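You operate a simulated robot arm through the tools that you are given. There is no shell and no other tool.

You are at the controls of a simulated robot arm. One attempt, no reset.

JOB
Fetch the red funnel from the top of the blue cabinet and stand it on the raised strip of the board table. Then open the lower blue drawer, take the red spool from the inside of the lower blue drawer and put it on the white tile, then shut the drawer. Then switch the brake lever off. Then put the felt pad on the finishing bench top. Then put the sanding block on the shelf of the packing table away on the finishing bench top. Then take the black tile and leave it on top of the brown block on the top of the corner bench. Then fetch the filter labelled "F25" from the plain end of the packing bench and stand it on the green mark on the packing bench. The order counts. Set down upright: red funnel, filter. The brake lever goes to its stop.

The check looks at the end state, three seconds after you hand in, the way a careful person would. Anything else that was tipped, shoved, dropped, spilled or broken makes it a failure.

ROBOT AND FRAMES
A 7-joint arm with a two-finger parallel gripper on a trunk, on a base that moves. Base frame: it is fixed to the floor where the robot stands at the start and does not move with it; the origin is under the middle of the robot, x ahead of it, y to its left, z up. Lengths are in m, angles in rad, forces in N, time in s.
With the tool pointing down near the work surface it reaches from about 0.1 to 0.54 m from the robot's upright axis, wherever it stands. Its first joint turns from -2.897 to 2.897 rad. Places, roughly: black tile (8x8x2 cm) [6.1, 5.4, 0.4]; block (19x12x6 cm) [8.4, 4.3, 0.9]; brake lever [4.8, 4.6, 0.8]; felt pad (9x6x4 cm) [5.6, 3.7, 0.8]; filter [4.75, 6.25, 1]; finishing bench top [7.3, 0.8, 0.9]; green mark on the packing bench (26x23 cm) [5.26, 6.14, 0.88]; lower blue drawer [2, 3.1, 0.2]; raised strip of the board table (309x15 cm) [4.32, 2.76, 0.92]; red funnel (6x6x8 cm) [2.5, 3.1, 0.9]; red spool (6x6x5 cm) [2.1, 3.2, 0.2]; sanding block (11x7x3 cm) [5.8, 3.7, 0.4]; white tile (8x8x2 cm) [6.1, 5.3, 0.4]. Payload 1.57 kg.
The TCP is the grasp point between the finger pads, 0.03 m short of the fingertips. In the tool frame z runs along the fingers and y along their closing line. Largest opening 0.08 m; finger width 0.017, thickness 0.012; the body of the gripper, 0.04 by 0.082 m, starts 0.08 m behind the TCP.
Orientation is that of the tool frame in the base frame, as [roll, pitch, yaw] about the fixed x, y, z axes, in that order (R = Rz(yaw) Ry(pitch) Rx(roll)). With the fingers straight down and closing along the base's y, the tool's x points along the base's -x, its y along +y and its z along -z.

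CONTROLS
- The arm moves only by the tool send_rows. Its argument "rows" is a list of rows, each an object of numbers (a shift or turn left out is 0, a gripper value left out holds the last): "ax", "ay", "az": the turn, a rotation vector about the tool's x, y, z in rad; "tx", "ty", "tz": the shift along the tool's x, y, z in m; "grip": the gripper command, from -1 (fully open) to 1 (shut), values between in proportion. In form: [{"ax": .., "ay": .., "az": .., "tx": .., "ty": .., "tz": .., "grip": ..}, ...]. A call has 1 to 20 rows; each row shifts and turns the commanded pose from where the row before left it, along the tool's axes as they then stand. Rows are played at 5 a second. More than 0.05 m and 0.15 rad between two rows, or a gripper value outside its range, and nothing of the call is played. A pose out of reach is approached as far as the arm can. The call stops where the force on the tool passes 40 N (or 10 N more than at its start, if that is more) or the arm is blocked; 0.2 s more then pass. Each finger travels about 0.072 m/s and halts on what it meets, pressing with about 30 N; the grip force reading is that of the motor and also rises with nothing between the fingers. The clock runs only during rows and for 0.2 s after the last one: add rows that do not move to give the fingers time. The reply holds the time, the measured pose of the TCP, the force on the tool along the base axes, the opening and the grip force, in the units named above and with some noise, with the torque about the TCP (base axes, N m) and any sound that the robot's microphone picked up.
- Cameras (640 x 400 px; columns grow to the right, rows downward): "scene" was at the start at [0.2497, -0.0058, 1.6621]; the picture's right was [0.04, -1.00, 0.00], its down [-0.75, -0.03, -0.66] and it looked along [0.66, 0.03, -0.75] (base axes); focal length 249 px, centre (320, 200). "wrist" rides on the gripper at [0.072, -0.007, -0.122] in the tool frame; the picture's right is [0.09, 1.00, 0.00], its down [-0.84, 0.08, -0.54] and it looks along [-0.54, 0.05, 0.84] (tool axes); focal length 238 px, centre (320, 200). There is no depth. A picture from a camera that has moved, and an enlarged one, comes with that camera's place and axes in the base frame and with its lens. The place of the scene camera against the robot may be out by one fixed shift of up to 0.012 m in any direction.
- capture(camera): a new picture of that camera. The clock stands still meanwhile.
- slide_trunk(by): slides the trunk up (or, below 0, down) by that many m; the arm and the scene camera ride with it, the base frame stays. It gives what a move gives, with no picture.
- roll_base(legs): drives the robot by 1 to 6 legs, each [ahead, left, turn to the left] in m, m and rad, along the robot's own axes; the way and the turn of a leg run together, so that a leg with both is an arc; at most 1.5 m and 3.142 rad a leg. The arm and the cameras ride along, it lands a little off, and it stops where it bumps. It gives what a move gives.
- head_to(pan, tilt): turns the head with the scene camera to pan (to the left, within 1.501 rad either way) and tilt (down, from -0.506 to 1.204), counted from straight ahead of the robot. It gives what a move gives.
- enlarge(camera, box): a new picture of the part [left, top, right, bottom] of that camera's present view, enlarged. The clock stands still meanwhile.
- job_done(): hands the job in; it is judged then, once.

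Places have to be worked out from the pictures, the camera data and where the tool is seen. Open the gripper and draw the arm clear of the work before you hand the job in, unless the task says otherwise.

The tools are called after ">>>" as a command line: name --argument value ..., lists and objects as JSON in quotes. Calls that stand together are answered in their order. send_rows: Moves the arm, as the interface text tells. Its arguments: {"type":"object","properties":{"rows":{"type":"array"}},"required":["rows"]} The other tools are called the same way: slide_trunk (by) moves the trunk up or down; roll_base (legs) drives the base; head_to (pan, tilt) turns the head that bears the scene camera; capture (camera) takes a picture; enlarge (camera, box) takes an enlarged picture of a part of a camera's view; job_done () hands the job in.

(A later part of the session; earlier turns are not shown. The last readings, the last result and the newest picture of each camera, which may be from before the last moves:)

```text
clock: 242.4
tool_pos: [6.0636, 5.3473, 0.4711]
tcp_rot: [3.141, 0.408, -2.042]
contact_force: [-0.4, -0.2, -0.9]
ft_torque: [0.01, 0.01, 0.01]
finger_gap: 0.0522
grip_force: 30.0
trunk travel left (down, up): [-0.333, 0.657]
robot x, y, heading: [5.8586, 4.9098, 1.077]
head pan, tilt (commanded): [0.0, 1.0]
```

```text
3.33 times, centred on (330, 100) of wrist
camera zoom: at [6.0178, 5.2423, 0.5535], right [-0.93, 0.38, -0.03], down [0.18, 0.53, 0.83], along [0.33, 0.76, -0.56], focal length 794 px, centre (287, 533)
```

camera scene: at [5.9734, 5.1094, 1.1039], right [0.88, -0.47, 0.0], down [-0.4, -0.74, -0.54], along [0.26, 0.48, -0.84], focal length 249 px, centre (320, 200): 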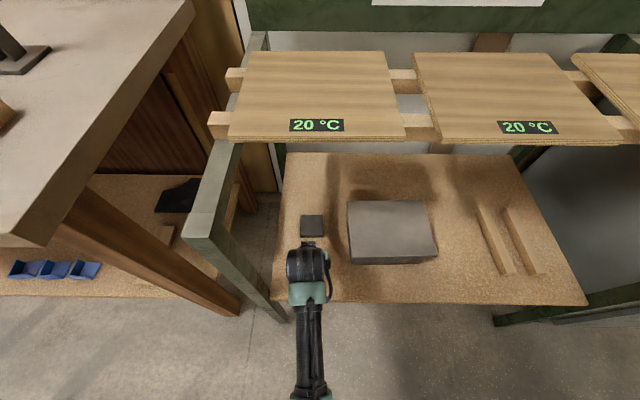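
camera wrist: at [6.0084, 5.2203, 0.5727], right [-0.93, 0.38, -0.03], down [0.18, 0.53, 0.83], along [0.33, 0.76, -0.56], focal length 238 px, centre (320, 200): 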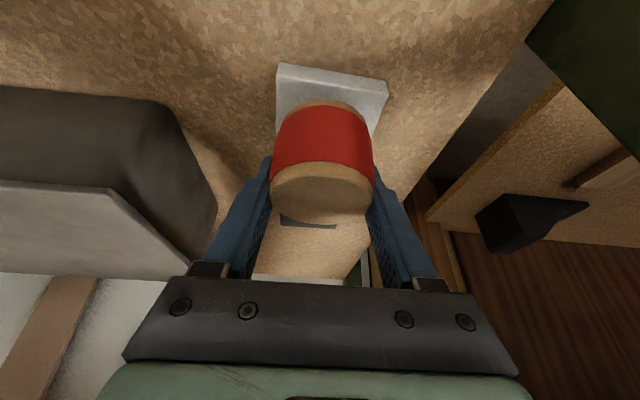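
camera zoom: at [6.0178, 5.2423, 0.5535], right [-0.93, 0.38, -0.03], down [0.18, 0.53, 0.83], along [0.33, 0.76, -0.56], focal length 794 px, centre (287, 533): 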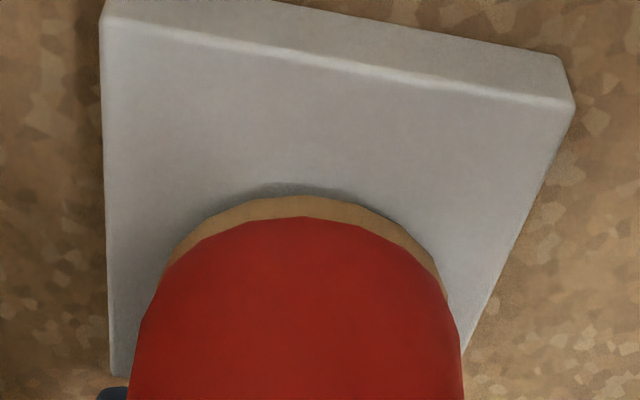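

Now the spool's axis (6.060, 5.340) and the tile's centre (6.058, 5.337) coincide. I lower in small steps until it touches.

>>> send_rows --rows '[{"tx": 0.0016, "tz": 0.0037}, {}, {"tx": 0.0012, "tz": 0.0028}, {}]'

>>> send_rows --rows '[{"tx": 0.0008, "tz": 0.0018}, {}, {"tx": 0.0008, "tz": 0.0018}, {}]'

```text
clock: 243.4
tool_pos: [6.0638, 5.348, 0.4668]
tcp_rot: [3.14, 0.419, -2.042]
contact_force: [0.7, 0.7, 24.3]
ft_torque: [-0.1, 0.04, 0.0]
finger_gap: 0.0524
grip_force: 29.8
trunk travel left (down, up): [-0.333, 0.657]
robot x, y, heading: [5.8573, 4.9059, 1.079]
head pan, tilt (commanded): [0.0, 1.0]
```

```text
clock: 244.4
tool_pos: [6.0653, 5.3509, 0.4662]
tcp_rot: [3.14, 0.427, -2.04]
contact_force: [-1.1, -0.7, 12.5]
ft_torque: [-0.16, 0.01, -0.01]
finger_gap: 0.0522
grip_force: 30.0
trunk travel left (down, up): [-0.333, 0.657]
robot x, y, heading: [5.8575, 4.9055, 1.079]
head pan, tilt (commanded): [0.0, 1.0]
stopped in row 4: the force on the tool passed its limit at 41 N (the readings are from after the stop); the commanded pose is now the measured one
```

The spool touched at TCP z 0.467. I ease up 1.5 mm, undo the small lean gained from pressing, and open the fingers gradually.

>>> send_rows --rows '[{"tx": -0.0006, "tz": -0.0014, "ay": 0.016}, {}, {"grip": 0.2}, {"grip": -0.1}, {"grip": -0.4}, {"grip": -1}, {}, {}]'

>>> capture --camera "wrist"

```text
clock: 246.2
tool_pos: [6.0647, 5.3474, 0.4664]
tcp_rot: [3.138, 0.404, -2.042]
contact_force: [-1.5, 1.5, 13.9]
ft_torque: [-0.17, -0.45, -0.01]
finger_gap: 0.0788
grip_force: 0.0
trunk travel left (down, up): [-0.333, 0.657]
robot x, y, heading: [5.8597, 4.9091, 1.081]
head pan, tilt (commanded): [0.0, 1.0]
```

```text
taken
camera wrist: at [6.0195, 5.2447, 0.5493], right [-0.93, 0.38, -0.04], down [0.18, 0.53, 0.83], along [0.33, 0.76, -0.56], focal length 238 px, centre (320, 200)
```

wrist: 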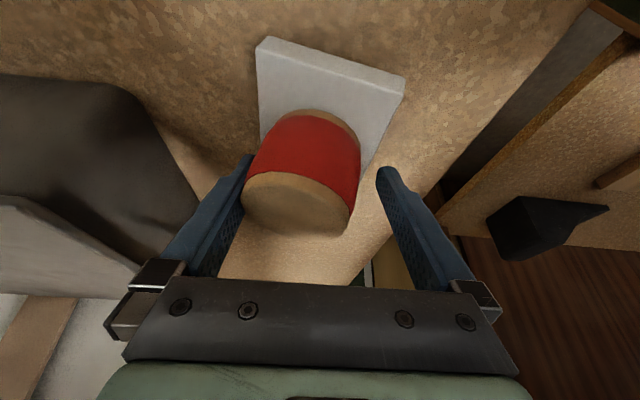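

The fingers are open but about 14 N still acts on the left finger and the spool looks tilted toward it. I enlarge before moving anything.

>>> enlarge --camera "wrist" --box '[200, 30, 440, 250]'

>>> capture --camera "scene"

```text
1.82 times, centred on (320, 140) of wrist
camera zoom: at [6.0195, 5.2447, 0.5493], right [-0.93, 0.38, -0.04], down [0.18, 0.53, 0.83], along [0.33, 0.76, -0.56], focal length 433 px, centre (320, 309)
```

zoom: 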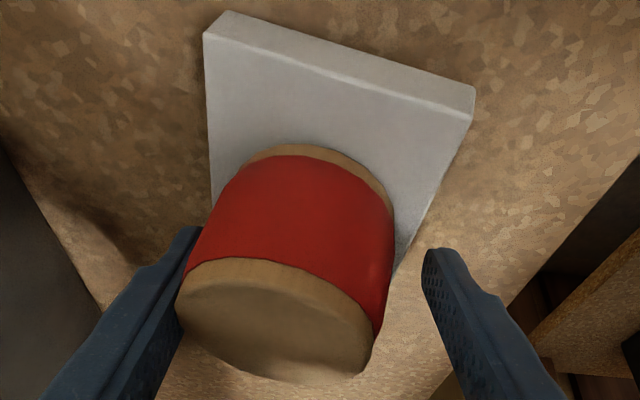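

```text
taken
camera scene: at [5.973, 5.1086, 1.0842], right [0.88, -0.47, 0.0], down [-0.4, -0.74, -0.54], along [0.26, 0.48, -0.84], focal length 249 px, centre (320, 200)
```

scene: 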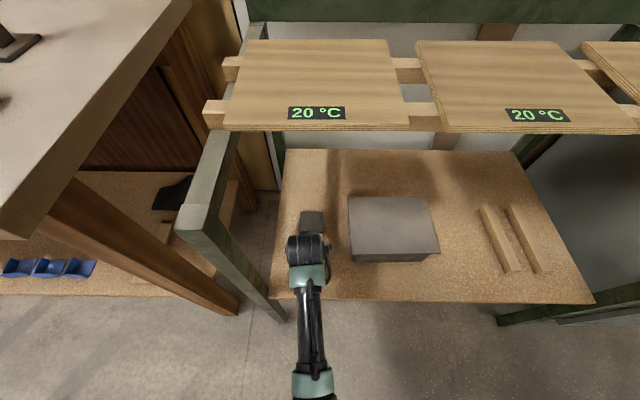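

The spool leans against the left finger. Its tipping angle is far off, so I ease up 1 mm and shift the tool 4 mm toward that finger's side to take the finger off it, watching force and picture.

>>> send_rows --rows '[{"tx": -0.0004, "tz": -0.0009}, {}]'

>>> enlarge --camera "wrist" --box '[200, 30, 440, 250]'

```text
clock: 246.8
tool_pos: [6.0637, 5.3481, 0.463]
tcp_rot: [3.14, 0.395, -2.043]
contact_force: [0.1, 0.0, 0.3]
ft_torque: [-0.03, -0.01, -0.02]
finger_gap: 0.08
grip_force: 0.0
trunk travel left (down, up): [-0.333, 0.657]
robot x, y, heading: [5.856, 4.9038, 1.078]
head pan, tilt (commanded): [0.0, 1.0]
```

```text
1.82 times, centred on (320, 140) of wrist
camera zoom: at [6.0191, 5.2433, 0.5476], right [-0.93, 0.38, -0.03], down [0.19, 0.54, 0.82], along [0.33, 0.76, -0.57], focal length 433 px, centre (320, 309)
```

zoom: 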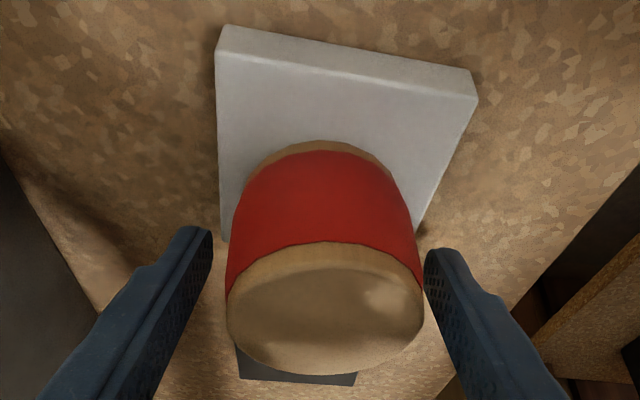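

The spool has settled upright on the tile and the force is nil. I shift 3 mm to centre the fingers round it, then back straight out along the tool axis.

>>> send_rows --rows '[{"ty": 0.003}, {}, {"tz": -0.01}, {"tz": -0.015}, {"tz": -0.025}, {"tz": -0.03}, {}]'

>>> capture --camera "wrist"

```text
clock: 248.4
tool_pos: [6.0464, 5.3211, 0.5393]
tcp_rot: [3.139, 0.405, -2.042]
contact_force: [0.0, -0.1, 0.8]
ft_torque: [-0.02, 0.0, 0.01]
finger_gap: 0.0799
grip_force: 0.0
trunk travel left (down, up): [-0.333, 0.657]
robot x, y, heading: [5.8581, 4.9048, 1.075]
head pan, tilt (commanded): [0.0, 1.0]
```

```text
taken
camera wrist: at [6.0024, 5.2172, 0.6233], right [-0.93, 0.38, -0.03], down [0.18, 0.53, 0.83], along [0.33, 0.76, -0.56], focal length 238 px, centre (320, 200)
```

wrist: 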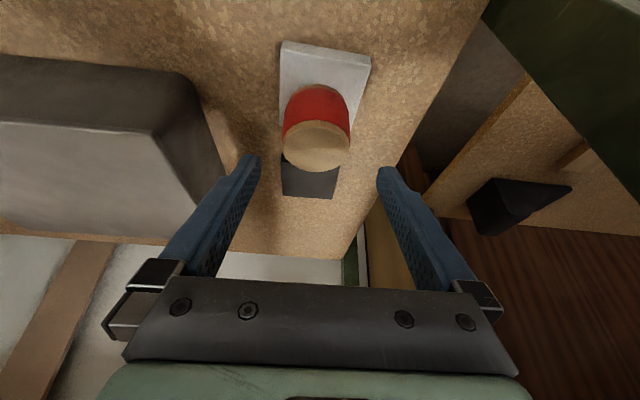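

The spool stands upright in the middle of the white tile. I back the tool out, raise the trunk, and drive back the way I came to shut the drawer.

>>> send_rows --rows '[{"tx": 0.0367, "tz": -0.0159}, {"tx": 0.0367, "tz": -0.0159}, {"tx": 0.0367, "tz": -0.0159}, {}]'

>>> slide_trunk --by 0.4

>>> slide_trunk --by 0.15

>>> capture --camera "scene"

```text
clock: 249.4
tool_pos: [5.9929, 5.2141, 0.5405]
tcp_rot: [3.139, 0.406, -2.043]
contact_force: [-0.4, -0.3, 0.1]
ft_torque: [-0.02, 0.01, -0.01]
finger_gap: 0.08
grip_force: 0.1
trunk travel left (down, up): [-0.333, 0.657]
robot x, y, heading: [5.8581, 4.9085, 1.081]
head pan, tilt (commanded): [0.0, 1.0]
```

```text
clock: 253.2
tool_pos: [5.9936, 5.2159, 0.9391]
tcp_rot: [3.139, 0.405, -2.043]
contact_force: [-0.7, 0.4, -0.2]
ft_torque: [0.01, 0.02, 0.01]
finger_gap: 0.08
grip_force: 0.0
trunk travel left (down, up): [-0.733, 0.257]
robot x, y, heading: [5.86, 4.9076, 1.082]
head pan, tilt (commanded): [0.0, 1.0]
```

```text
clock: 254.9
tool_pos: [5.9938, 5.2162, 1.0896]
tcp_rot: [3.14, 0.405, -2.041]
contact_force: [-0.8, 0.8, 0.3]
ft_torque: [0.0, -0.01, 0.01]
finger_gap: 0.0803
grip_force: 0.0
trunk travel left (down, up): [-0.883, 0.107]
robot x, y, heading: [5.8582, 4.9065, 1.082]
head pan, tilt (commanded): [0.0, 1.0]
```

```text
taken
camera scene: at [5.9734, 5.1093, 1.6339], right [0.88, -0.47, 0.0], down [-0.4, -0.74, -0.54], along [0.26, 0.48, -0.84], focal length 249 px, centre (320, 200)
```

scene: 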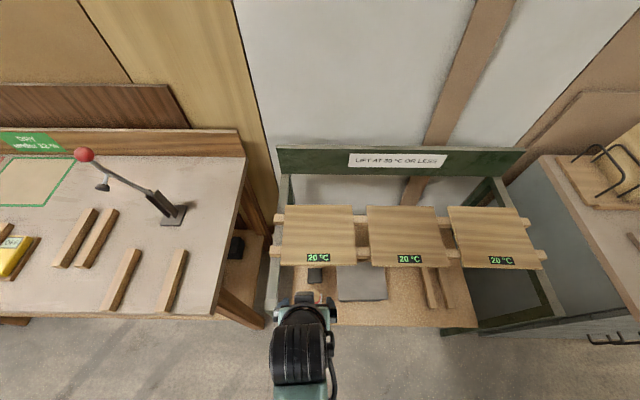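

I reverse out of the gap between packing table and cart, then strafe along the aisle.

>>> roll_base --legs '[[-0.3, 0.28, 0], [-1.4, 0, 0], [-0.25, 0, -0.02]]'

```text
clock: 265.6
tool_pos: [4.8157, 3.6026, 1.0892]
tcp_rot: [3.14, 0.404, -2.065]
contact_force: [0.2, -0.4, 0.8]
ft_torque: [-0.02, 0.0, -0.01]
finger_gap: 0.0801
grip_force: 0.1
trunk travel left (down, up): [-0.883, 0.107]
robot x, y, heading: [4.6743, 3.2976, 1.06]
head pan, tilt (commanded): [0.0, 1.0]
```

Position is as planned. I strafe left 2.92 m along the aisle and then reverse past the cabinet's left side to stand before the drawers again.

>>> roll_base --legs '[[0, 1.5, 0], [0, 1.42, 0], [-1.3, 0, 0], [-1.1, 0, 0]]'

>>> head_to --pan -0.4 --tilt 0.9

>>> capture --camera "scene"

```text
clock: 291.1
tool_pos: [1.0937, 2.9673, 1.0905]
tcp_rot: [3.14, 0.405, -2.091]
contact_force: [0.6, -0.5, -0.2]
ft_torque: [-0.01, 0.02, -0.03]
finger_gap: 0.0802
grip_force: 0.0
trunk travel left (down, up): [-0.883, 0.107]
robot x, y, heading: [0.9449, 2.6652, 1.028]
head pan, tilt (commanded): [0.0, 1.0]
```

```text
clock: 292.0
tool_pos: [1.0928, 2.9677, 1.0889]
tcp_rot: [3.141, 0.404, -2.089]
contact_force: [0.3, -0.1, -0.1]
ft_torque: [-0.05, 0.0, 0.02]
finger_gap: 0.0799
grip_force: 0.1
trunk travel left (down, up): [-0.883, 0.107]
robot x, y, heading: [0.9402, 2.6701, 1.029]
head pan, tilt (commanded): [-0.4, 0.901]
```

```text
taken
camera scene: at [1.0938, 2.8477, 1.6411], right [0.59, -0.81, 0.0], down [-0.63, -0.46, -0.62], along [0.5, 0.37, -0.78], focal length 249 px, centre (320, 200)
```

scene: 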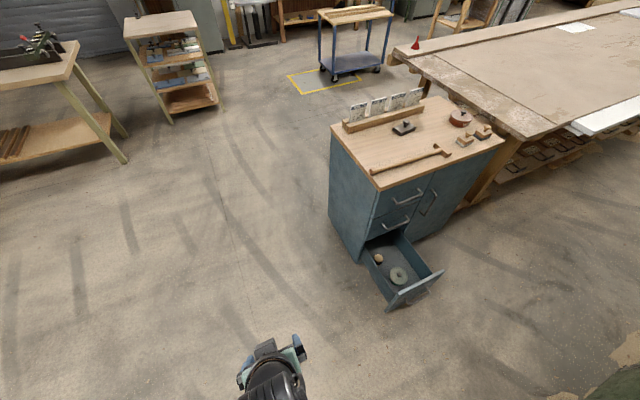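

The drawer is still open and the funnel still stands. I step right and slightly back to face the drawer, and close the fingers to use their tips for pushing; I bring the tool right and forward.

>>> roll_base --legs '[[-0.08, -0.34, 0.027]]'

>>> send_rows --rows '[{"ty": -0.045, "tx": -0.02, "tz": 0.0086, "grip": 1}, {"ty": -0.045, "tx": -0.02, "tz": 0.0086}, {"ty": -0.045, "tx": -0.02, "tz": 0.0086}, {"ty": -0.045, "tx": -0.02, "tz": 0.0086}, {"ty": -0.045, "tx": -0.02, "tz": 0.0086}, {"ty": -0.045}, {}]'

>>> send_rows --rows '[{"ay": -0.13}, {"ay": -0.13}, {"ay": -0.13}, {"ay": -0.13}, {"ay": -0.13}, {"ay": -0.13}, {"ay": -0.13}, {"ay": -0.13}, {"ay": -0.126}, {}]'

```text
clock: 294.2
tool_pos: [1.3407, 2.7304, 1.0908]
tcp_rot: [3.138, 0.404, -2.068]
contact_force: [0.2, -0.8, 0.9]
ft_torque: [0.0, 0.0, -0.02]
finger_gap: 0.08
grip_force: 0.1
trunk travel left (down, up): [-0.883, 0.107]
robot x, y, heading: [1.197, 2.4243, 1.057]
head pan, tilt (commanded): [-0.4, 0.901]
```

```text
clock: 295.8
tool_pos: [1.6284, 2.696, 1.0891]
tcp_rot: [3.141, 0.404, -2.067]
contact_force: [-0.1, -0.1, -0.3]
ft_torque: [0.01, -0.03, -0.01]
finger_gap: 0.0
grip_force: 21.1
trunk travel left (down, up): [-0.883, 0.107]
robot x, y, heading: [1.1973, 2.4194, 1.052]
head pan, tilt (commanded): [-0.4, 0.901]
```

```text
clock: 298.0
tool_pos: [1.6289, 2.6969, 1.09]
tcp_rot: [0.761, 1.569, 1.837]
contact_force: [-0.5, 0.1, 0.3]
ft_torque: [-0.02, -0.02, 0.01]
finger_gap: 0.0001
grip_force: 20.8
trunk travel left (down, up): [-0.883, 0.107]
robot x, y, heading: [1.1991, 2.4244, 1.054]
head pan, tilt (commanded): [-0.4, 0.901]
```

The tool is level now. I move it 5 cm back and 10 cm right so it lowers in front of the drawer panel, then lower the trunk in two steps.

>>> send_rows --rows '[{"tz": -0.03, "ty": -0.04}, {"tz": -0.03, "ty": -0.04}, {"ty": -0.02}, {}]'

>>> slide_trunk --by -0.4

>>> head_to --pan -0.3 --tilt 1.0

>>> capture --camera "scene"

>>> capture --camera "wrist"

```text
clock: 299.0
tool_pos: [1.689, 2.5938, 1.0896]
tcp_rot: [1.382, 1.57, 2.456]
contact_force: [-0.3, -0.1, 0.7]
ft_torque: [-0.01, -0.03, -0.03]
finger_gap: 0.0001
grip_force: 21.7
trunk travel left (down, up): [-0.883, 0.107]
robot x, y, heading: [1.1962, 2.4255, 1.053]
head pan, tilt (commanded): [-0.4, 0.901]
```

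```text
clock: 302.9
tool_pos: [1.689, 2.5958, 0.6886]
tcp_rot: [1.62, 1.568, 2.695]
contact_force: [0.1, -0.9, 0.2]
ft_torque: [0.01, 0.01, -0.01]
finger_gap: 0.0001
grip_force: 21.8
trunk travel left (down, up): [-0.483, 0.507]
robot x, y, heading: [1.1954, 2.4221, 1.05]
head pan, tilt (commanded): [-0.4, 0.901]
```

```text
clock: 303.5
tool_pos: [1.688, 2.5941, 0.6884]
tcp_rot: [1.63, 1.568, 2.707]
contact_force: [-0.3, 0.0, 0.0]
ft_torque: [-0.01, 0.0, 0.0]
finger_gap: 0.0001
grip_force: 21.2
trunk travel left (down, up): [-0.483, 0.507]
robot x, y, heading: [1.1937, 2.4258, 1.051]
head pan, tilt (commanded): [-0.3, 1.0]
```

```text
taken
camera scene: at [1.3346, 2.6106, 1.234], right [0.68, -0.73, 0.0], down [-0.61, -0.57, -0.54], along [0.4, 0.37, -0.84], focal length 249 px, centre (320, 200)
```

scene: 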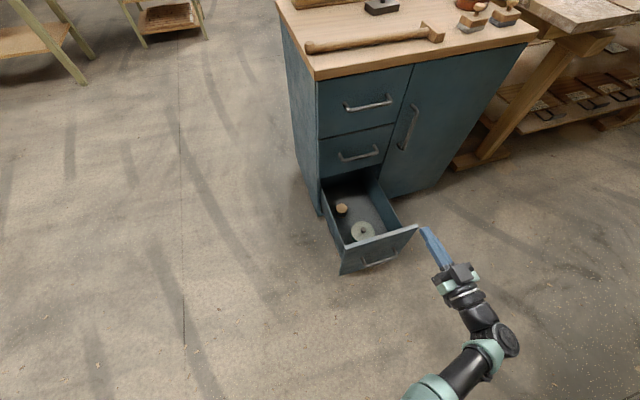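

```text
taken
camera wrist: at [1.6366, 2.4846, 0.6163], right [-0.88, 0.47, -0.09], down [-0.32, -0.44, 0.84], along [0.36, 0.76, 0.54], focal length 238 px, centre (320, 200)
```

wrist: 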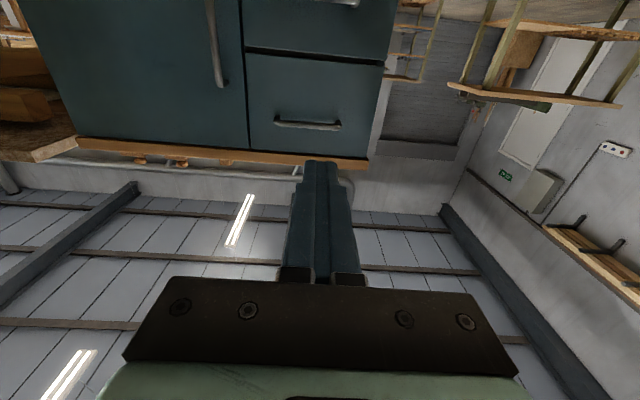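

The fingertips are at e2≈3.12 and about 7 cm in front of the panel. I lower the trunk 0.35 m to z≈0.335, which lies above the handle bar and below the panel's top edge.

>>> slide_trunk --by -0.35

>>> capture --camera "scene"

>>> capture --camera "wrist"

```text
clock: 307.0
tool_pos: [1.6887, 2.5949, 0.3378]
tcp_rot: [1.626, 1.57, 2.702]
contact_force: [-1.2, -0.5, -0.2]
ft_torque: [0.0, 0.01, -0.03]
finger_gap: 0.0
grip_force: 21.0
trunk travel left (down, up): [-0.133, 0.857]
robot x, y, heading: [1.2005, 2.4247, 1.057]
head pan, tilt (commanded): [-0.3, 1.0]
```

```text
taken
camera scene: at [1.3346, 2.6106, 0.884], right [0.68, -0.73, 0.0], down [-0.61, -0.57, -0.54], along [0.39, 0.37, -0.84], focal length 249 px, centre (320, 200)
```

scene: 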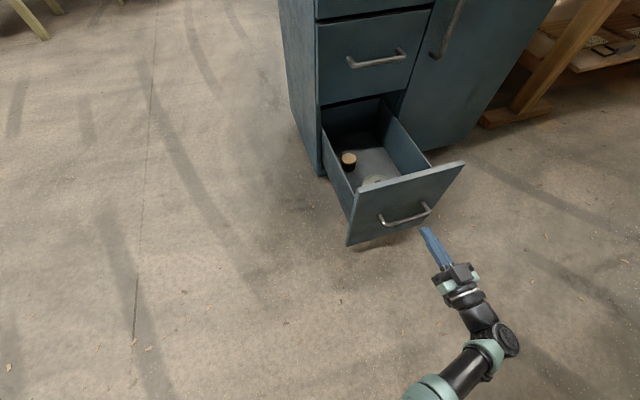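

```text
taken
camera wrist: at [1.6366, 2.4846, 0.2664], right [-0.88, 0.47, -0.09], down [-0.32, -0.44, 0.84], along [0.36, 0.76, 0.54], focal length 238 px, centre (320, 200)
```

wrist: 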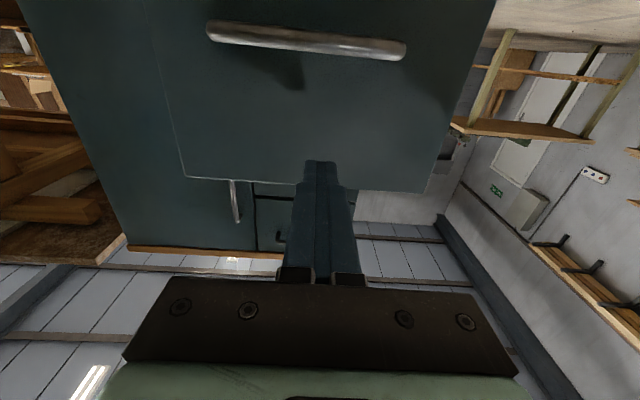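

The tips will meet the panel between the bar (z 0.263) and its top edge (z 0.39). I push by driving ahead 0.30 m.

>>> roll_base --legs '[[0.3, 0.0, 0]]'

>>> capture --camera "scene"

```text
clock: 309.0
tool_pos: [1.8372, 2.8515, 0.3379]
tcp_rot: [1.553, 1.569, 2.626]
contact_force: [-1.6, -0.8, -0.9]
ft_torque: [0.0, 0.0, 0.01]
finger_gap: 0.0001
grip_force: 21.8
trunk travel left (down, up): [-0.133, 0.857]
robot x, y, heading: [1.3478, 2.6842, 1.051]
head pan, tilt (commanded): [-0.3, 1.0]
```

```text
taken
camera scene: at [1.4834, 2.8691, 0.884], right [0.68, -0.73, 0.0], down [-0.62, -0.57, -0.54], along [0.4, 0.37, -0.84], focal length 249 px, centre (320, 200)
```

scene: 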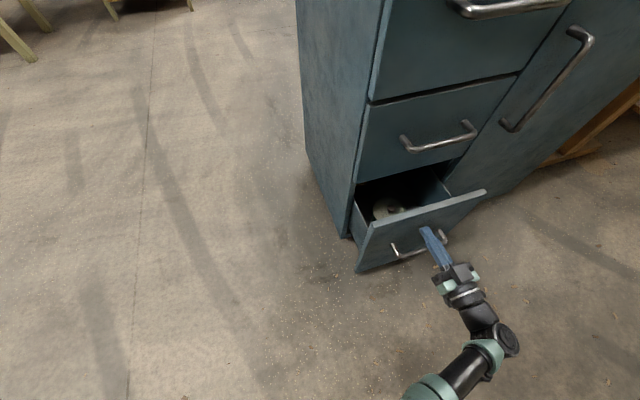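

The drawer goes in smoothly. I push on with the arm the remaining 11 cm, the last part in small steps.

>>> send_rows --rows '[{"tz": 0.025}, {"tz": 0.025}, {"tz": 0.02}, {"tz": 0.015}, {"tz": 0.01}, {}]'

>>> capture --camera "scene"

```text
clock: 310.4
tool_pos: [1.8829, 2.9367, 0.3375]
tcp_rot: [1.677, 1.569, 2.748]
contact_force: [0.7, -0.2, -0.5]
ft_torque: [0.0, -0.03, 0.01]
finger_gap: 0.0001
grip_force: 21.9
trunk travel left (down, up): [-0.133, 0.857]
robot x, y, heading: [1.3436, 2.6795, 1.046]
head pan, tilt (commanded): [-0.3, 1.0]
```

```text
taken
camera scene: at [1.4834, 2.8692, 0.8839], right [0.68, -0.73, 0.0], down [-0.62, -0.57, -0.54], along [0.4, 0.37, -0.84], focal length 249 px, centre (320, 200)
```

scene: 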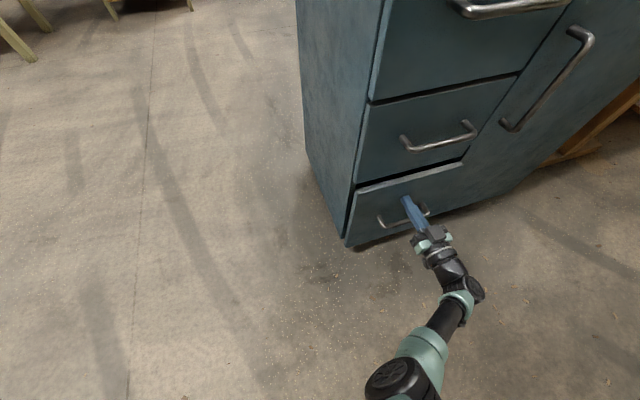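

Nearly flush now, about 1.5 cm left. I push further in small steps until the force rises.

>>> send_rows --rows '[{"tz": 0.006}, {"tz": 0.006}, {"tz": 0.005}, {}]'

>>> send_rows --rows '[{"tz": 0.004}, {"tz": 0.004}, {"tz": 0.004}, {}]'

>>> enlarge --camera "scene" --box '[320, 120, 500, 260]'

```text
clock: 311.4
tool_pos: [1.8919, 2.9509, 0.3375]
tcp_rot: [1.812, 1.569, 2.883]
contact_force: [0.0, 0.6, 0.3]
ft_torque: [0.0, 0.02, 0.01]
finger_gap: 0.0
grip_force: 20.9
trunk travel left (down, up): [-0.133, 0.857]
robot x, y, heading: [1.3488, 2.6846, 1.047]
head pan, tilt (commanded): [-0.3, 1.0]
```

```text
clock: 312.1
tool_pos: [1.8935, 2.9551, 0.3378]
tcp_rot: [0.727, 1.564, 1.799]
contact_force: [-4.0, -2.8, 4.4]
ft_torque: [0.04, -0.06, 0.02]
finger_gap: 0.0
grip_force: 21.3
trunk travel left (down, up): [-0.133, 0.857]
robot x, y, heading: [1.3434, 2.6837, 1.049]
head pan, tilt (commanded): [-0.3, 1.0]
stopped in row 3: the force on the tool passed its limit at 47 N (the readings are from after the stop); the commanded pose is now the measured one
```

```text
2.86 times, centred on (410, 190) of scene
camera zoom: at [1.4828, 2.8685, 0.8841], right [0.68, -0.73, 0.0], down [-0.62, -0.57, -0.54], along [0.4, 0.37, -0.84], focal length 711 px, centre (63, 229)
```

zoom: 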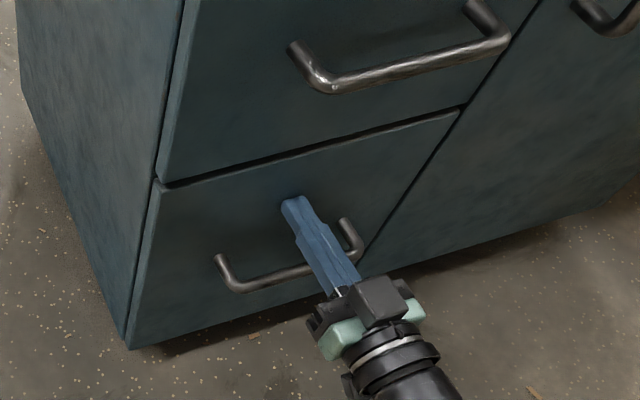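

The drawer is shut: the force rose at the stop and its front lies flush with the one above. I back off, raise the trunk, and turn the tool back to pointing down.

>>> send_rows --rows '[{"tz": -0.03}, {"tz": -0.04}, {"tz": -0.04}, {}]'

>>> roll_base --legs '[[-0.1, 0.3, 0]]'

>>> slide_trunk --by 0.4

>>> slide_trunk --by 0.37

>>> capture --camera "scene"

```text
clock: 313.1
tool_pos: [1.8405, 2.8577, 0.3374]
tcp_rot: [1.151, 1.565, 2.22]
contact_force: [-0.7, 0.0, 0.2]
ft_torque: [0.03, 0.01, -0.01]
finger_gap: 0.0001
grip_force: 20.9
trunk travel left (down, up): [-0.133, 0.857]
robot x, y, heading: [1.3506, 2.6834, 1.05]
head pan, tilt (commanded): [-0.3, 1.0]
```

```text
clock: 315.2
tool_pos: [1.5292, 2.9213, 0.336]
tcp_rot: [1.164, 1.567, 2.236]
contact_force: [0.0, -0.8, 0.0]
ft_torque: [0.03, -0.01, -0.03]
finger_gap: 0.0001
grip_force: 21.1
trunk travel left (down, up): [-0.133, 0.857]
robot x, y, heading: [1.0369, 2.7457, 1.045]
head pan, tilt (commanded): [-0.3, 1.0]
```

```text
clock: 319.0
tool_pos: [1.5318, 2.9218, 0.7361]
tcp_rot: [1.166, 1.565, 2.232]
contact_force: [0.1, 0.0, -0.3]
ft_torque: [-0.01, -0.04, -0.01]
finger_gap: 0.0
grip_force: 20.7
trunk travel left (down, up): [-0.533, 0.457]
robot x, y, heading: [1.0338, 2.7447, 1.043]
head pan, tilt (commanded): [-0.3, 1.0]
```

```text
clock: 322.6
tool_pos: [1.5312, 2.922, 1.1059]
tcp_rot: [1.163, 1.567, 2.232]
contact_force: [-0.1, 0.1, -0.2]
ft_torque: [0.0, -0.01, -0.01]
finger_gap: 0.0002
grip_force: 21.3
trunk travel left (down, up): [-0.903, 0.087]
robot x, y, heading: [1.0368, 2.7477, 1.043]
head pan, tilt (commanded): [-0.3, 1.0]
```

```text
taken
camera scene: at [1.173, 2.9341, 1.6539], right [0.68, -0.74, 0.0], down [-0.62, -0.57, -0.54], along [0.4, 0.37, -0.84], focal length 249 px, centre (320, 200)
```

scene: 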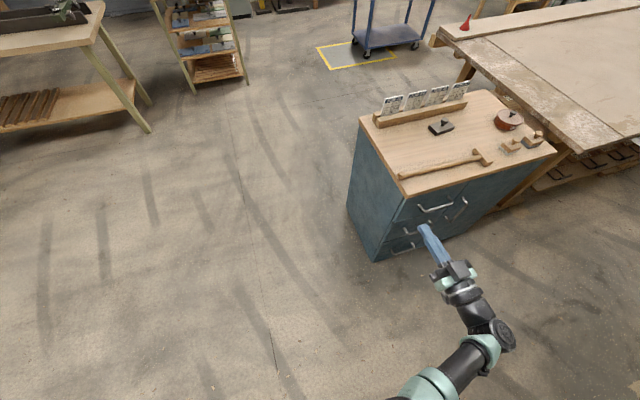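

The drawer is closed. I turn the tool back to pointing down and to the front, in free air.

>>> send_rows --rows '[{"ay": 0.1425, "ty": 0.03}, {"ay": 0.1425, "ty": 0.03}, {"ay": 0.1425, "ty": 0.03}, {"ay": 0.1425, "ty": 0.03}, {"ay": 0.1425, "ty": 0.03}, {"ay": 0.1425, "ty": 0.03}, {"ay": 0.1425, "ty": 0.03}, {"ay": 0.1425, "ty": 0.03}, {"ay": 0.1425, "ty": 0.03}, {"ay": 0.1425, "ty": 0.03}, {"ay": 0.143, "grip": -1}, {}]'

```text
clock: 325.2
tool_pos: [1.268, 3.0652, 1.1079]
tcp_rot: [3.139, 0.006, -2.076]
contact_force: [-0.2, -0.4, 0.5]
ft_torque: [-0.01, 0.02, 0.0]
finger_gap: 0.0796
grip_force: 0.5
trunk travel left (down, up): [-0.903, 0.087]
robot x, y, heading: [1.0325, 2.7492, 1.044]
head pan, tilt (commanded): [-0.3, 1.0]
```

Next, the brake lever. I drive back to the aisle by the cart's handle end.

>>> roll_base --legs '[[1.2, 0, 0.011], [1.1, 0, 0], [0, -1.5, 0], [0, -1.4, 0]]'

>>> head_to --pan 0.5 --tilt 0.7

>>> capture --camera "scene"

```text
clock: 350.2
tool_pos: [4.9439, 3.6093, 1.1068]
tcp_rot: [3.138, 0.007, -2.055]
contact_force: [-0.4, -0.6, 0.4]
ft_torque: [-0.03, -0.02, 0.02]
finger_gap: 0.08
grip_force: 0.0
trunk travel left (down, up): [-0.903, 0.087]
robot x, y, heading: [4.718, 3.2882, 1.068]
head pan, tilt (commanded): [-0.3, 1.0]
```

```text
clock: 351.4
tool_pos: [4.9437, 3.6097, 1.107]
tcp_rot: [3.138, 0.007, -2.057]
contact_force: [-0.4, -0.2, 0.8]
ft_torque: [0.05, 0.0, 0.01]
finger_gap: 0.08
grip_force: 0.0
trunk travel left (down, up): [-0.903, 0.087]
robot x, y, heading: [4.7223, 3.2865, 1.067]
head pan, tilt (commanded): [0.499, 0.7]
```

```text
taken
camera scene: at [4.8023, 3.5117, 1.6773], right [1.0, -0.01, 0.0], down [-0.01, -0.64, -0.76], along [0.01, 0.76, -0.64], focal length 249 px, centre (320, 200)
```

scene: 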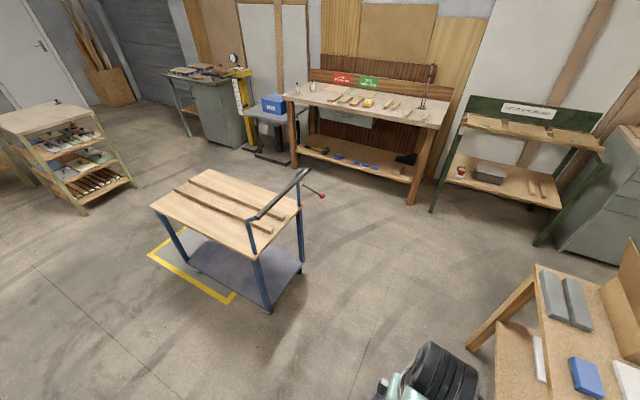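

>>> enlarge --camera "scene" --box '[220, 150, 360, 270]'

>>> enlarge --camera "scene" --box '[430, 90, 610, 220]'

```text
3.33 times, centred on (290, 210) of scene
camera zoom: at [4.8023, 3.5117, 1.6773], right [1.0, -0.01, 0.0], down [-0.01, -0.64, -0.76], along [0.01, 0.76, -0.64], focal length 830 px, centre (420, 167)
```

zoom: 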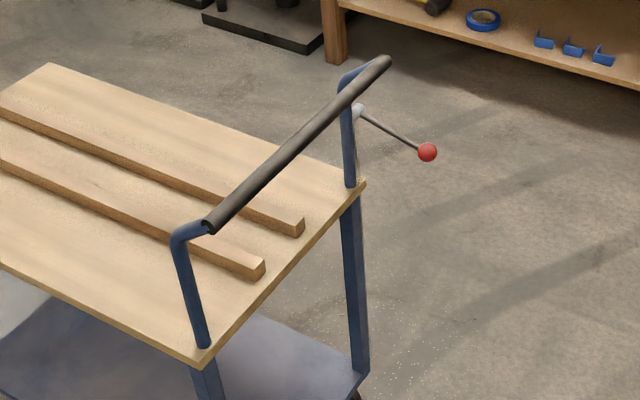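

```text
3.08 times, centred on (520, 155) of scene
camera zoom: at [4.8023, 3.5117, 1.6773], right [1.0, -0.01, 0.0], down [-0.01, -0.64, -0.76], along [0.01, 0.76, -0.64], focal length 766 px, centre (-295, 338)
```

zoom: 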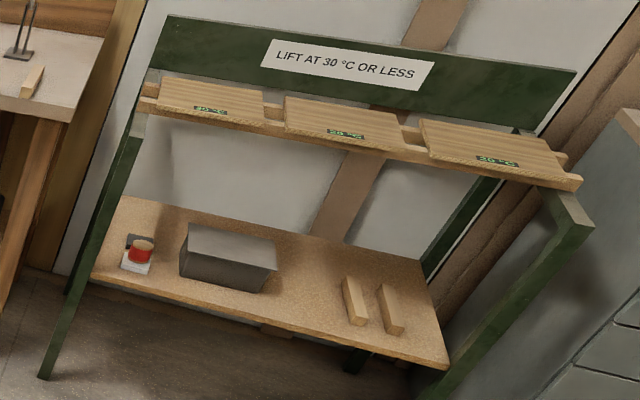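

The spool stands well on the white tile. The lever's pivot sits on the cart's far handle post and its rod with the red knob sticks out toward +e1. I go closer and turn toward it for a better look.

>>> roll_base --legs '[[0.72, 0, 0], [0, 0, 0.93]]'

>>> head_to --pan 0.1 --tilt 0.8

>>> capture --camera "scene"

>>> capture --camera "wrist"

```text
clock: 357.6
tool_pos: [4.9398, 4.2859, 1.1076]
tcp_rot: [3.139, 0.009, -1.131]
contact_force: [0.4, -0.9, -0.5]
ft_torque: [0.03, -0.02, -0.03]
finger_gap: 0.0801
grip_force: 0.0
trunk travel left (down, up): [-0.903, 0.087]
robot x, y, heading: [5.0607, 3.9113, 1.988]
head pan, tilt (commanded): [0.499, 0.7]
```

```text
clock: 358.5
tool_pos: [4.9407, 4.2857, 1.1066]
tcp_rot: [3.139, 0.007, -1.131]
contact_force: [0.2, -0.4, 0.7]
ft_torque: [0.01, 0.02, 0.0]
finger_gap: 0.0801
grip_force: 0.0
trunk travel left (down, up): [-0.903, 0.087]
robot x, y, heading: [5.0595, 3.9072, 1.991]
head pan, tilt (commanded): [0.099, 0.799]
```

```text
taken
camera scene: at [4.9538, 4.1267, 1.6691], right [0.87, 0.49, 0.0], down [0.35, -0.62, -0.7], along [-0.34, 0.61, -0.72], focal length 249 px, centre (320, 200)
```

scene: 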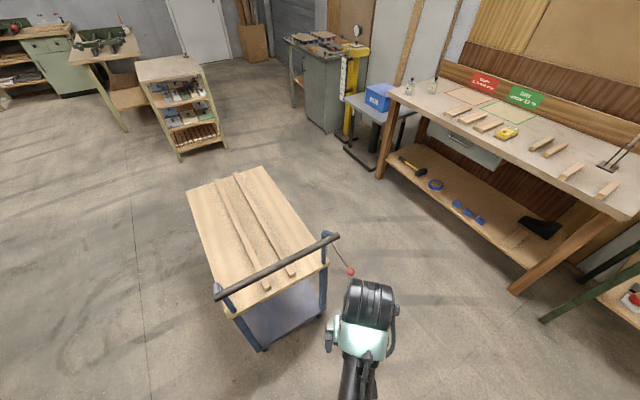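

```text
taken
camera wrist: at [4.9785, 4.2232, 1.2285], right [-0.86, -0.51, 0.0], down [-0.42, 0.72, 0.55], along [-0.28, 0.47, -0.84], focal length 238 px, centre (320, 200)
```

wrist: 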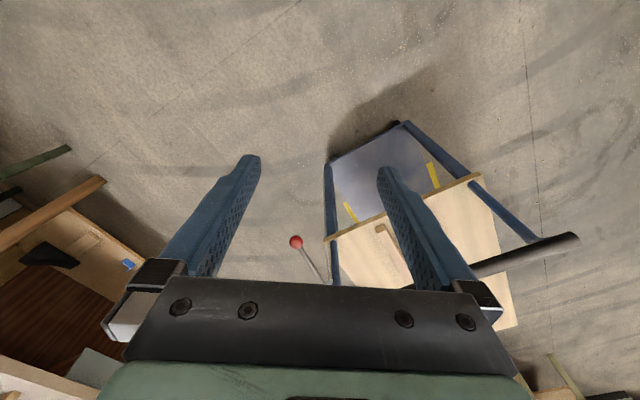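

>>> enlarge --camera "scene" --box '[290, 210, 390, 290]'

>>> enlarge --camera "wrist" --box '[260, 150, 400, 290]'

```text
5.00 times, centred on (340, 250) of scene
camera zoom: at [4.9538, 4.1267, 1.6691], right [0.87, 0.49, 0.0], down [0.35, -0.62, -0.7], along [-0.34, 0.61, -0.72], focal length 1244 px, centre (220, -50)
```

zoom: 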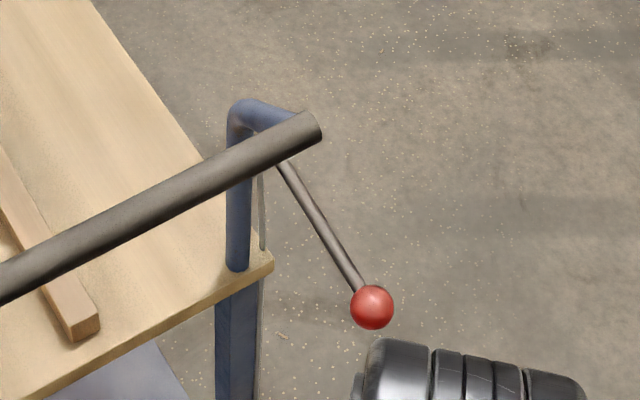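

```text
2.86 times, centred on (330, 220) of wrist
camera zoom: at [4.9785, 4.2232, 1.2285], right [-0.86, -0.51, 0.0], down [-0.42, 0.72, 0.55], along [-0.28, 0.47, -0.84], focal length 681 px, centre (291, 143)
```

zoom: 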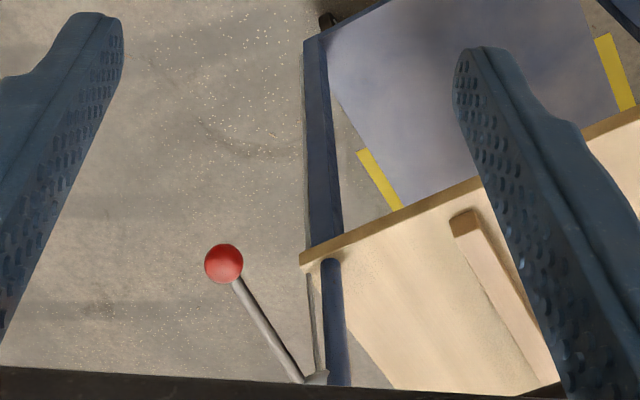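

Triangulated: knob at (4.83, 4.58, 0.817), pivot at (4.693, 4.673, 0.811), so the 16 cm rod points level toward +e1. A thin plate stands beside the post; I go round to the other side to see its markings.

>>> roll_base --legs '[[0.564, -0.764, 0], [0, 0, 1.2]]'

>>> head_to --pan 0.1 --tilt 0.8

>>> capture --camera "scene"

>>> capture --camera "wrist"

```text
clock: 366.4
tool_pos: [5.1501, 4.7766, 1.1076]
tcp_rot: [3.138, 0.007, 0.038]
contact_force: [0.2, 0.3, 0.7]
ft_torque: [0.0, 0.02, 0.03]
finger_gap: 0.0801
grip_force: 0.0
trunk travel left (down, up): [-0.903, 0.087]
robot x, y, heading: [5.544, 4.7392, -3.131]
head pan, tilt (commanded): [0.099, 0.799]
```

```text
clock: 367.0
tool_pos: [5.1503, 4.7752, 1.1085]
tcp_rot: [3.139, 0.006, 0.035]
contact_force: [0.8, -0.4, -0.1]
ft_torque: [-0.01, 0.02, -0.03]
finger_gap: 0.0797
grip_force: 0.1
trunk travel left (down, up): [-0.903, 0.087]
robot x, y, heading: [5.544, 4.738, -3.13]
head pan, tilt (commanded): [0.099, 0.799]
```

```text
taken
camera scene: at [5.2941, 4.7196, 1.6691], right [-0.11, 0.99, 0.0], down [0.71, 0.08, -0.7], along [-0.69, -0.08, -0.72], focal length 249 px, centre (320, 200)
```

scene: 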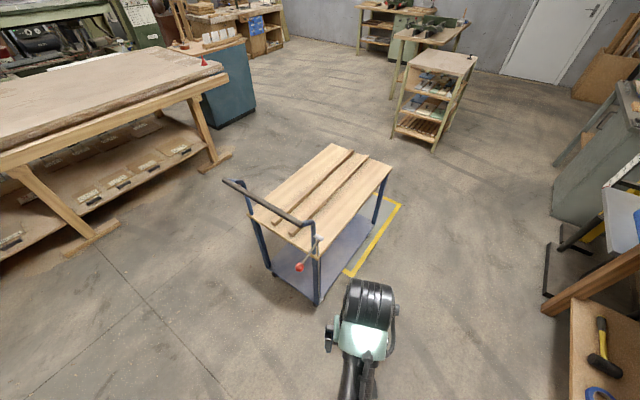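

```text
taken
camera wrist: at [5.2226, 4.7869, 1.2285], right [0.13, -0.99, 0.0], down [-0.83, -0.11, 0.55], along [-0.54, -0.07, -0.84], focal length 238 px, centre (320, 200)
```

wrist: 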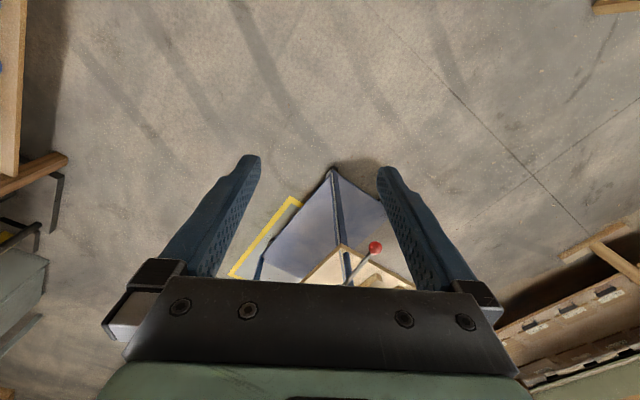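

>>> enlarge --camera "scene" --box '[270, 210, 360, 300]'

>>> enlarge --camera "wrist" --box '[310, 220, 410, 290]'

```text
4.44 times, centred on (315, 255) of scene
camera zoom: at [5.2941, 4.7196, 1.6691], right [-0.11, 0.99, 0.0], down [0.71, 0.08, -0.7], along [-0.69, -0.08, -0.72], focal length 1106 px, centre (342, -44)
```

zoom: 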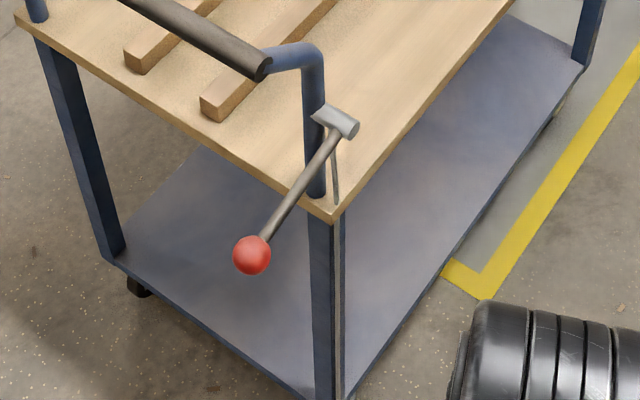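

```text
5.71 times, centred on (360, 255) of wrist
camera zoom: at [5.2226, 4.7869, 1.2285], right [0.13, -0.99, 0.0], down [-0.83, -0.11, 0.55], along [-0.54, -0.07, -0.84], focal length 1362 px, centre (91, -114)
```

zoom: 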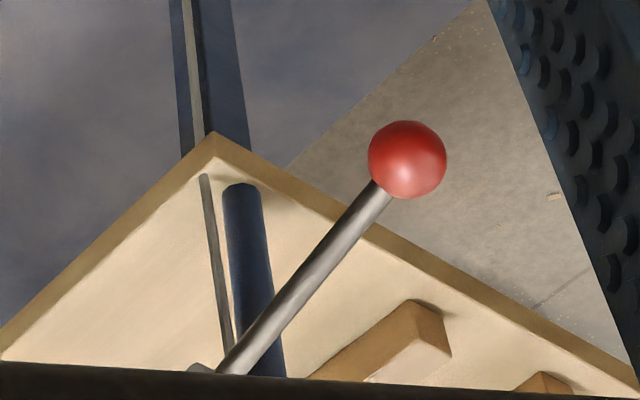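

The lever's hub is a cylinder lying along the cart's width (e2), so the lever swings up or down in the vertical plane. I zoom in more for any ON/OFF marking.

>>> enlarge --camera "scene" --box '[315, 220, 365, 260]'

>>> enlarge --camera "scene" --box '[220, 170, 330, 260]'

>>> head_to --pan 0.1 --tilt 0.3

>>> capture --camera "scene"

```text
10.00 times, centred on (340, 240) of scene
camera zoom: at [5.2941, 4.7196, 1.6691], right [-0.11, 0.99, 0.0], down [0.71, 0.08, -0.7], along [-0.69, -0.08, -0.72], focal length 2489 px, centre (120, -200)
```

zoom: 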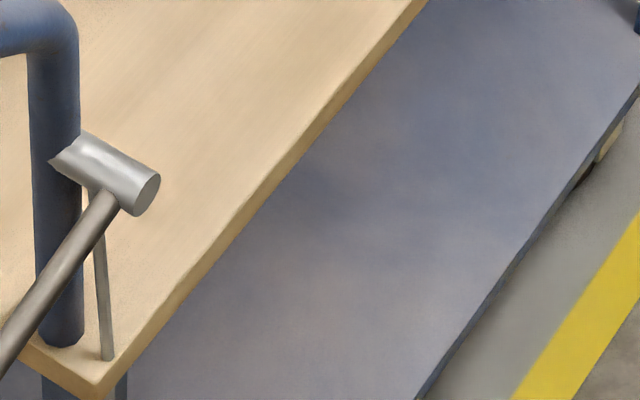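

```text
4.44 times, centred on (275, 215) of scene
camera zoom: at [5.2941, 4.7196, 1.6691], right [-0.11, 0.99, 0.0], down [0.71, 0.08, -0.7], along [-0.69, -0.08, -0.72], focal length 1106 px, centre (520, 133)
```

zoom: 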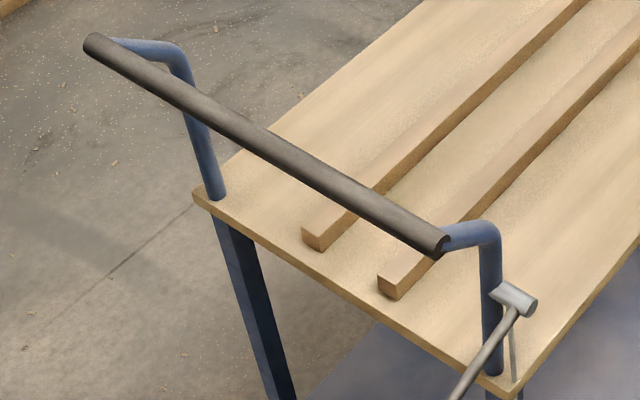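

```text
clock: 367.9
tool_pos: [5.1498, 4.7767, 1.1065]
tcp_rot: [3.136, 0.007, 0.037]
contact_force: [-0.9, 0.5, -0.4]
ft_torque: [-0.03, -0.01, 0.04]
finger_gap: 0.08
grip_force: 0.0
trunk travel left (down, up): [-0.903, 0.087]
robot x, y, heading: [5.5411, 4.743, -3.128]
head pan, tilt (commanded): [0.099, 0.3]
```

```text
taken
camera scene: at [5.2815, 4.7182, 1.7134], right [-0.11, 0.99, 0.0], down [0.29, 0.03, -0.95], along [-0.95, -0.11, -0.3], focal length 249 px, centre (320, 200)
```

scene: 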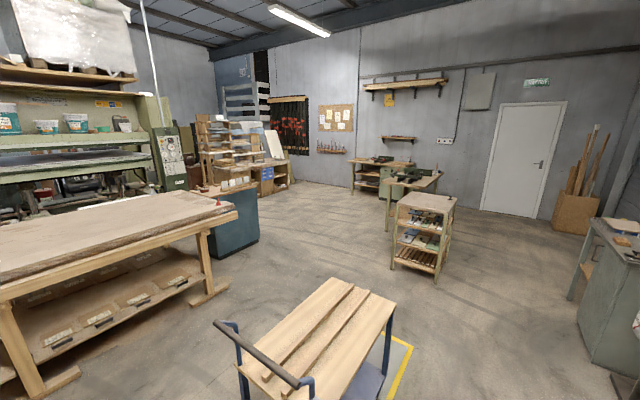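

No marking is visible, so I will test by touch which way the lever is free; being at one stop now, it should only go one way. I stand on the bench side of the cart facing it, so the hand stays clear of the handle bar.

>>> roll_base --legs '[[0.374, -0.326, 0], [0, 0, 1.043]]'

>>> head_to --pan 0.0 --tilt 0.9

>>> capture --camera "scene"

>>> capture --camera "wrist"

```text
clock: 373.5
tool_pos: [4.9318, 4.7443, 1.1083]
tcp_rot: [3.137, 0.008, 1.071]
contact_force: [0.6, -0.3, -0.3]
ft_torque: [0.01, 0.01, 0.01]
finger_gap: 0.0798
grip_force: 0.0
trunk travel left (down, up): [-0.903, 0.087]
robot x, y, heading: [5.1684, 5.0612, -2.093]
head pan, tilt (commanded): [0.099, 0.3]
```

```text
clock: 374.5
tool_pos: [4.9324, 4.7434, 1.1081]
tcp_rot: [3.139, 0.006, 1.072]
contact_force: [0.6, 0.3, 0.1]
ft_torque: [-0.03, -0.03, 0.01]
finger_gap: 0.0799
grip_force: 0.1
trunk travel left (down, up): [-0.903, 0.087]
robot x, y, heading: [5.1624, 5.0613, -2.091]
head pan, tilt (commanded): [0.0, 0.901]
```

```text
taken
camera scene: at [5.0437, 4.8409, 1.6612], right [-0.87, 0.5, 0.0], down [0.39, 0.68, -0.62], along [-0.31, -0.54, -0.78], focal length 249 px, centre (320, 200)
```

scene: 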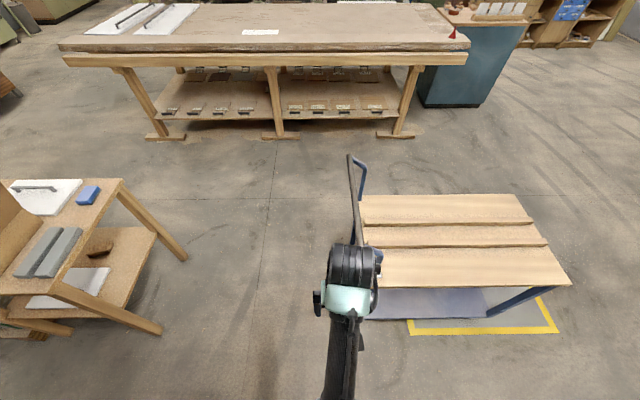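

```text
taken
camera wrist: at [4.9611, 4.8115, 1.2285], right [0.92, -0.4, 0.0], down [-0.33, -0.77, 0.55], along [-0.21, -0.5, -0.84], focal length 238 px, centre (320, 200)
```

wrist: 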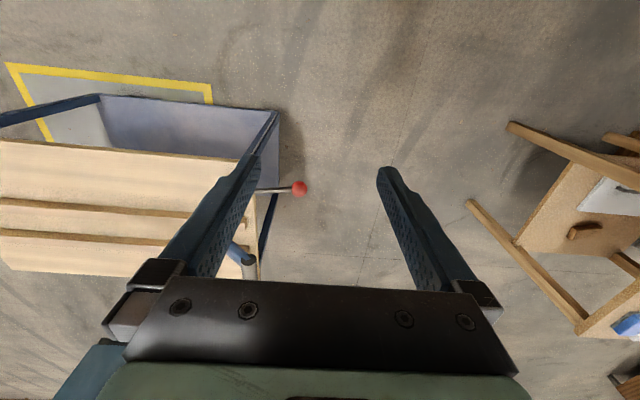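

I enlarge the wrist view to fix knob, rod and hub positions more exactly.

>>> enlarge --camera "wrist" --box '[225, 150, 325, 280]'

>>> enlarge --camera "scene" --box '[300, 140, 420, 290]'

```text
3.08 times, centred on (275, 215) of wrist
camera zoom: at [4.9611, 4.8115, 1.2285], right [0.92, -0.4, 0.0], down [-0.33, -0.77, 0.55], along [-0.21, -0.5, -0.84], focal length 733 px, centre (458, 154)
```

zoom: 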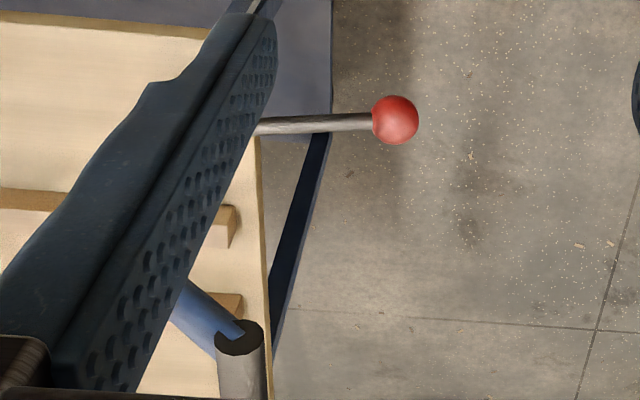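

```text
2.67 times, centred on (360, 215) of scene
camera zoom: at [5.0437, 4.8409, 1.6612], right [-0.87, 0.5, 0.0], down [0.39, 0.68, -0.62], along [-0.31, -0.54, -0.78], focal length 664 px, centre (213, 160)
```

zoom: 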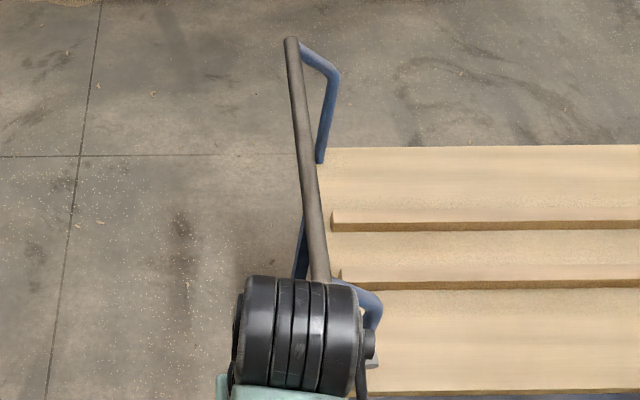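

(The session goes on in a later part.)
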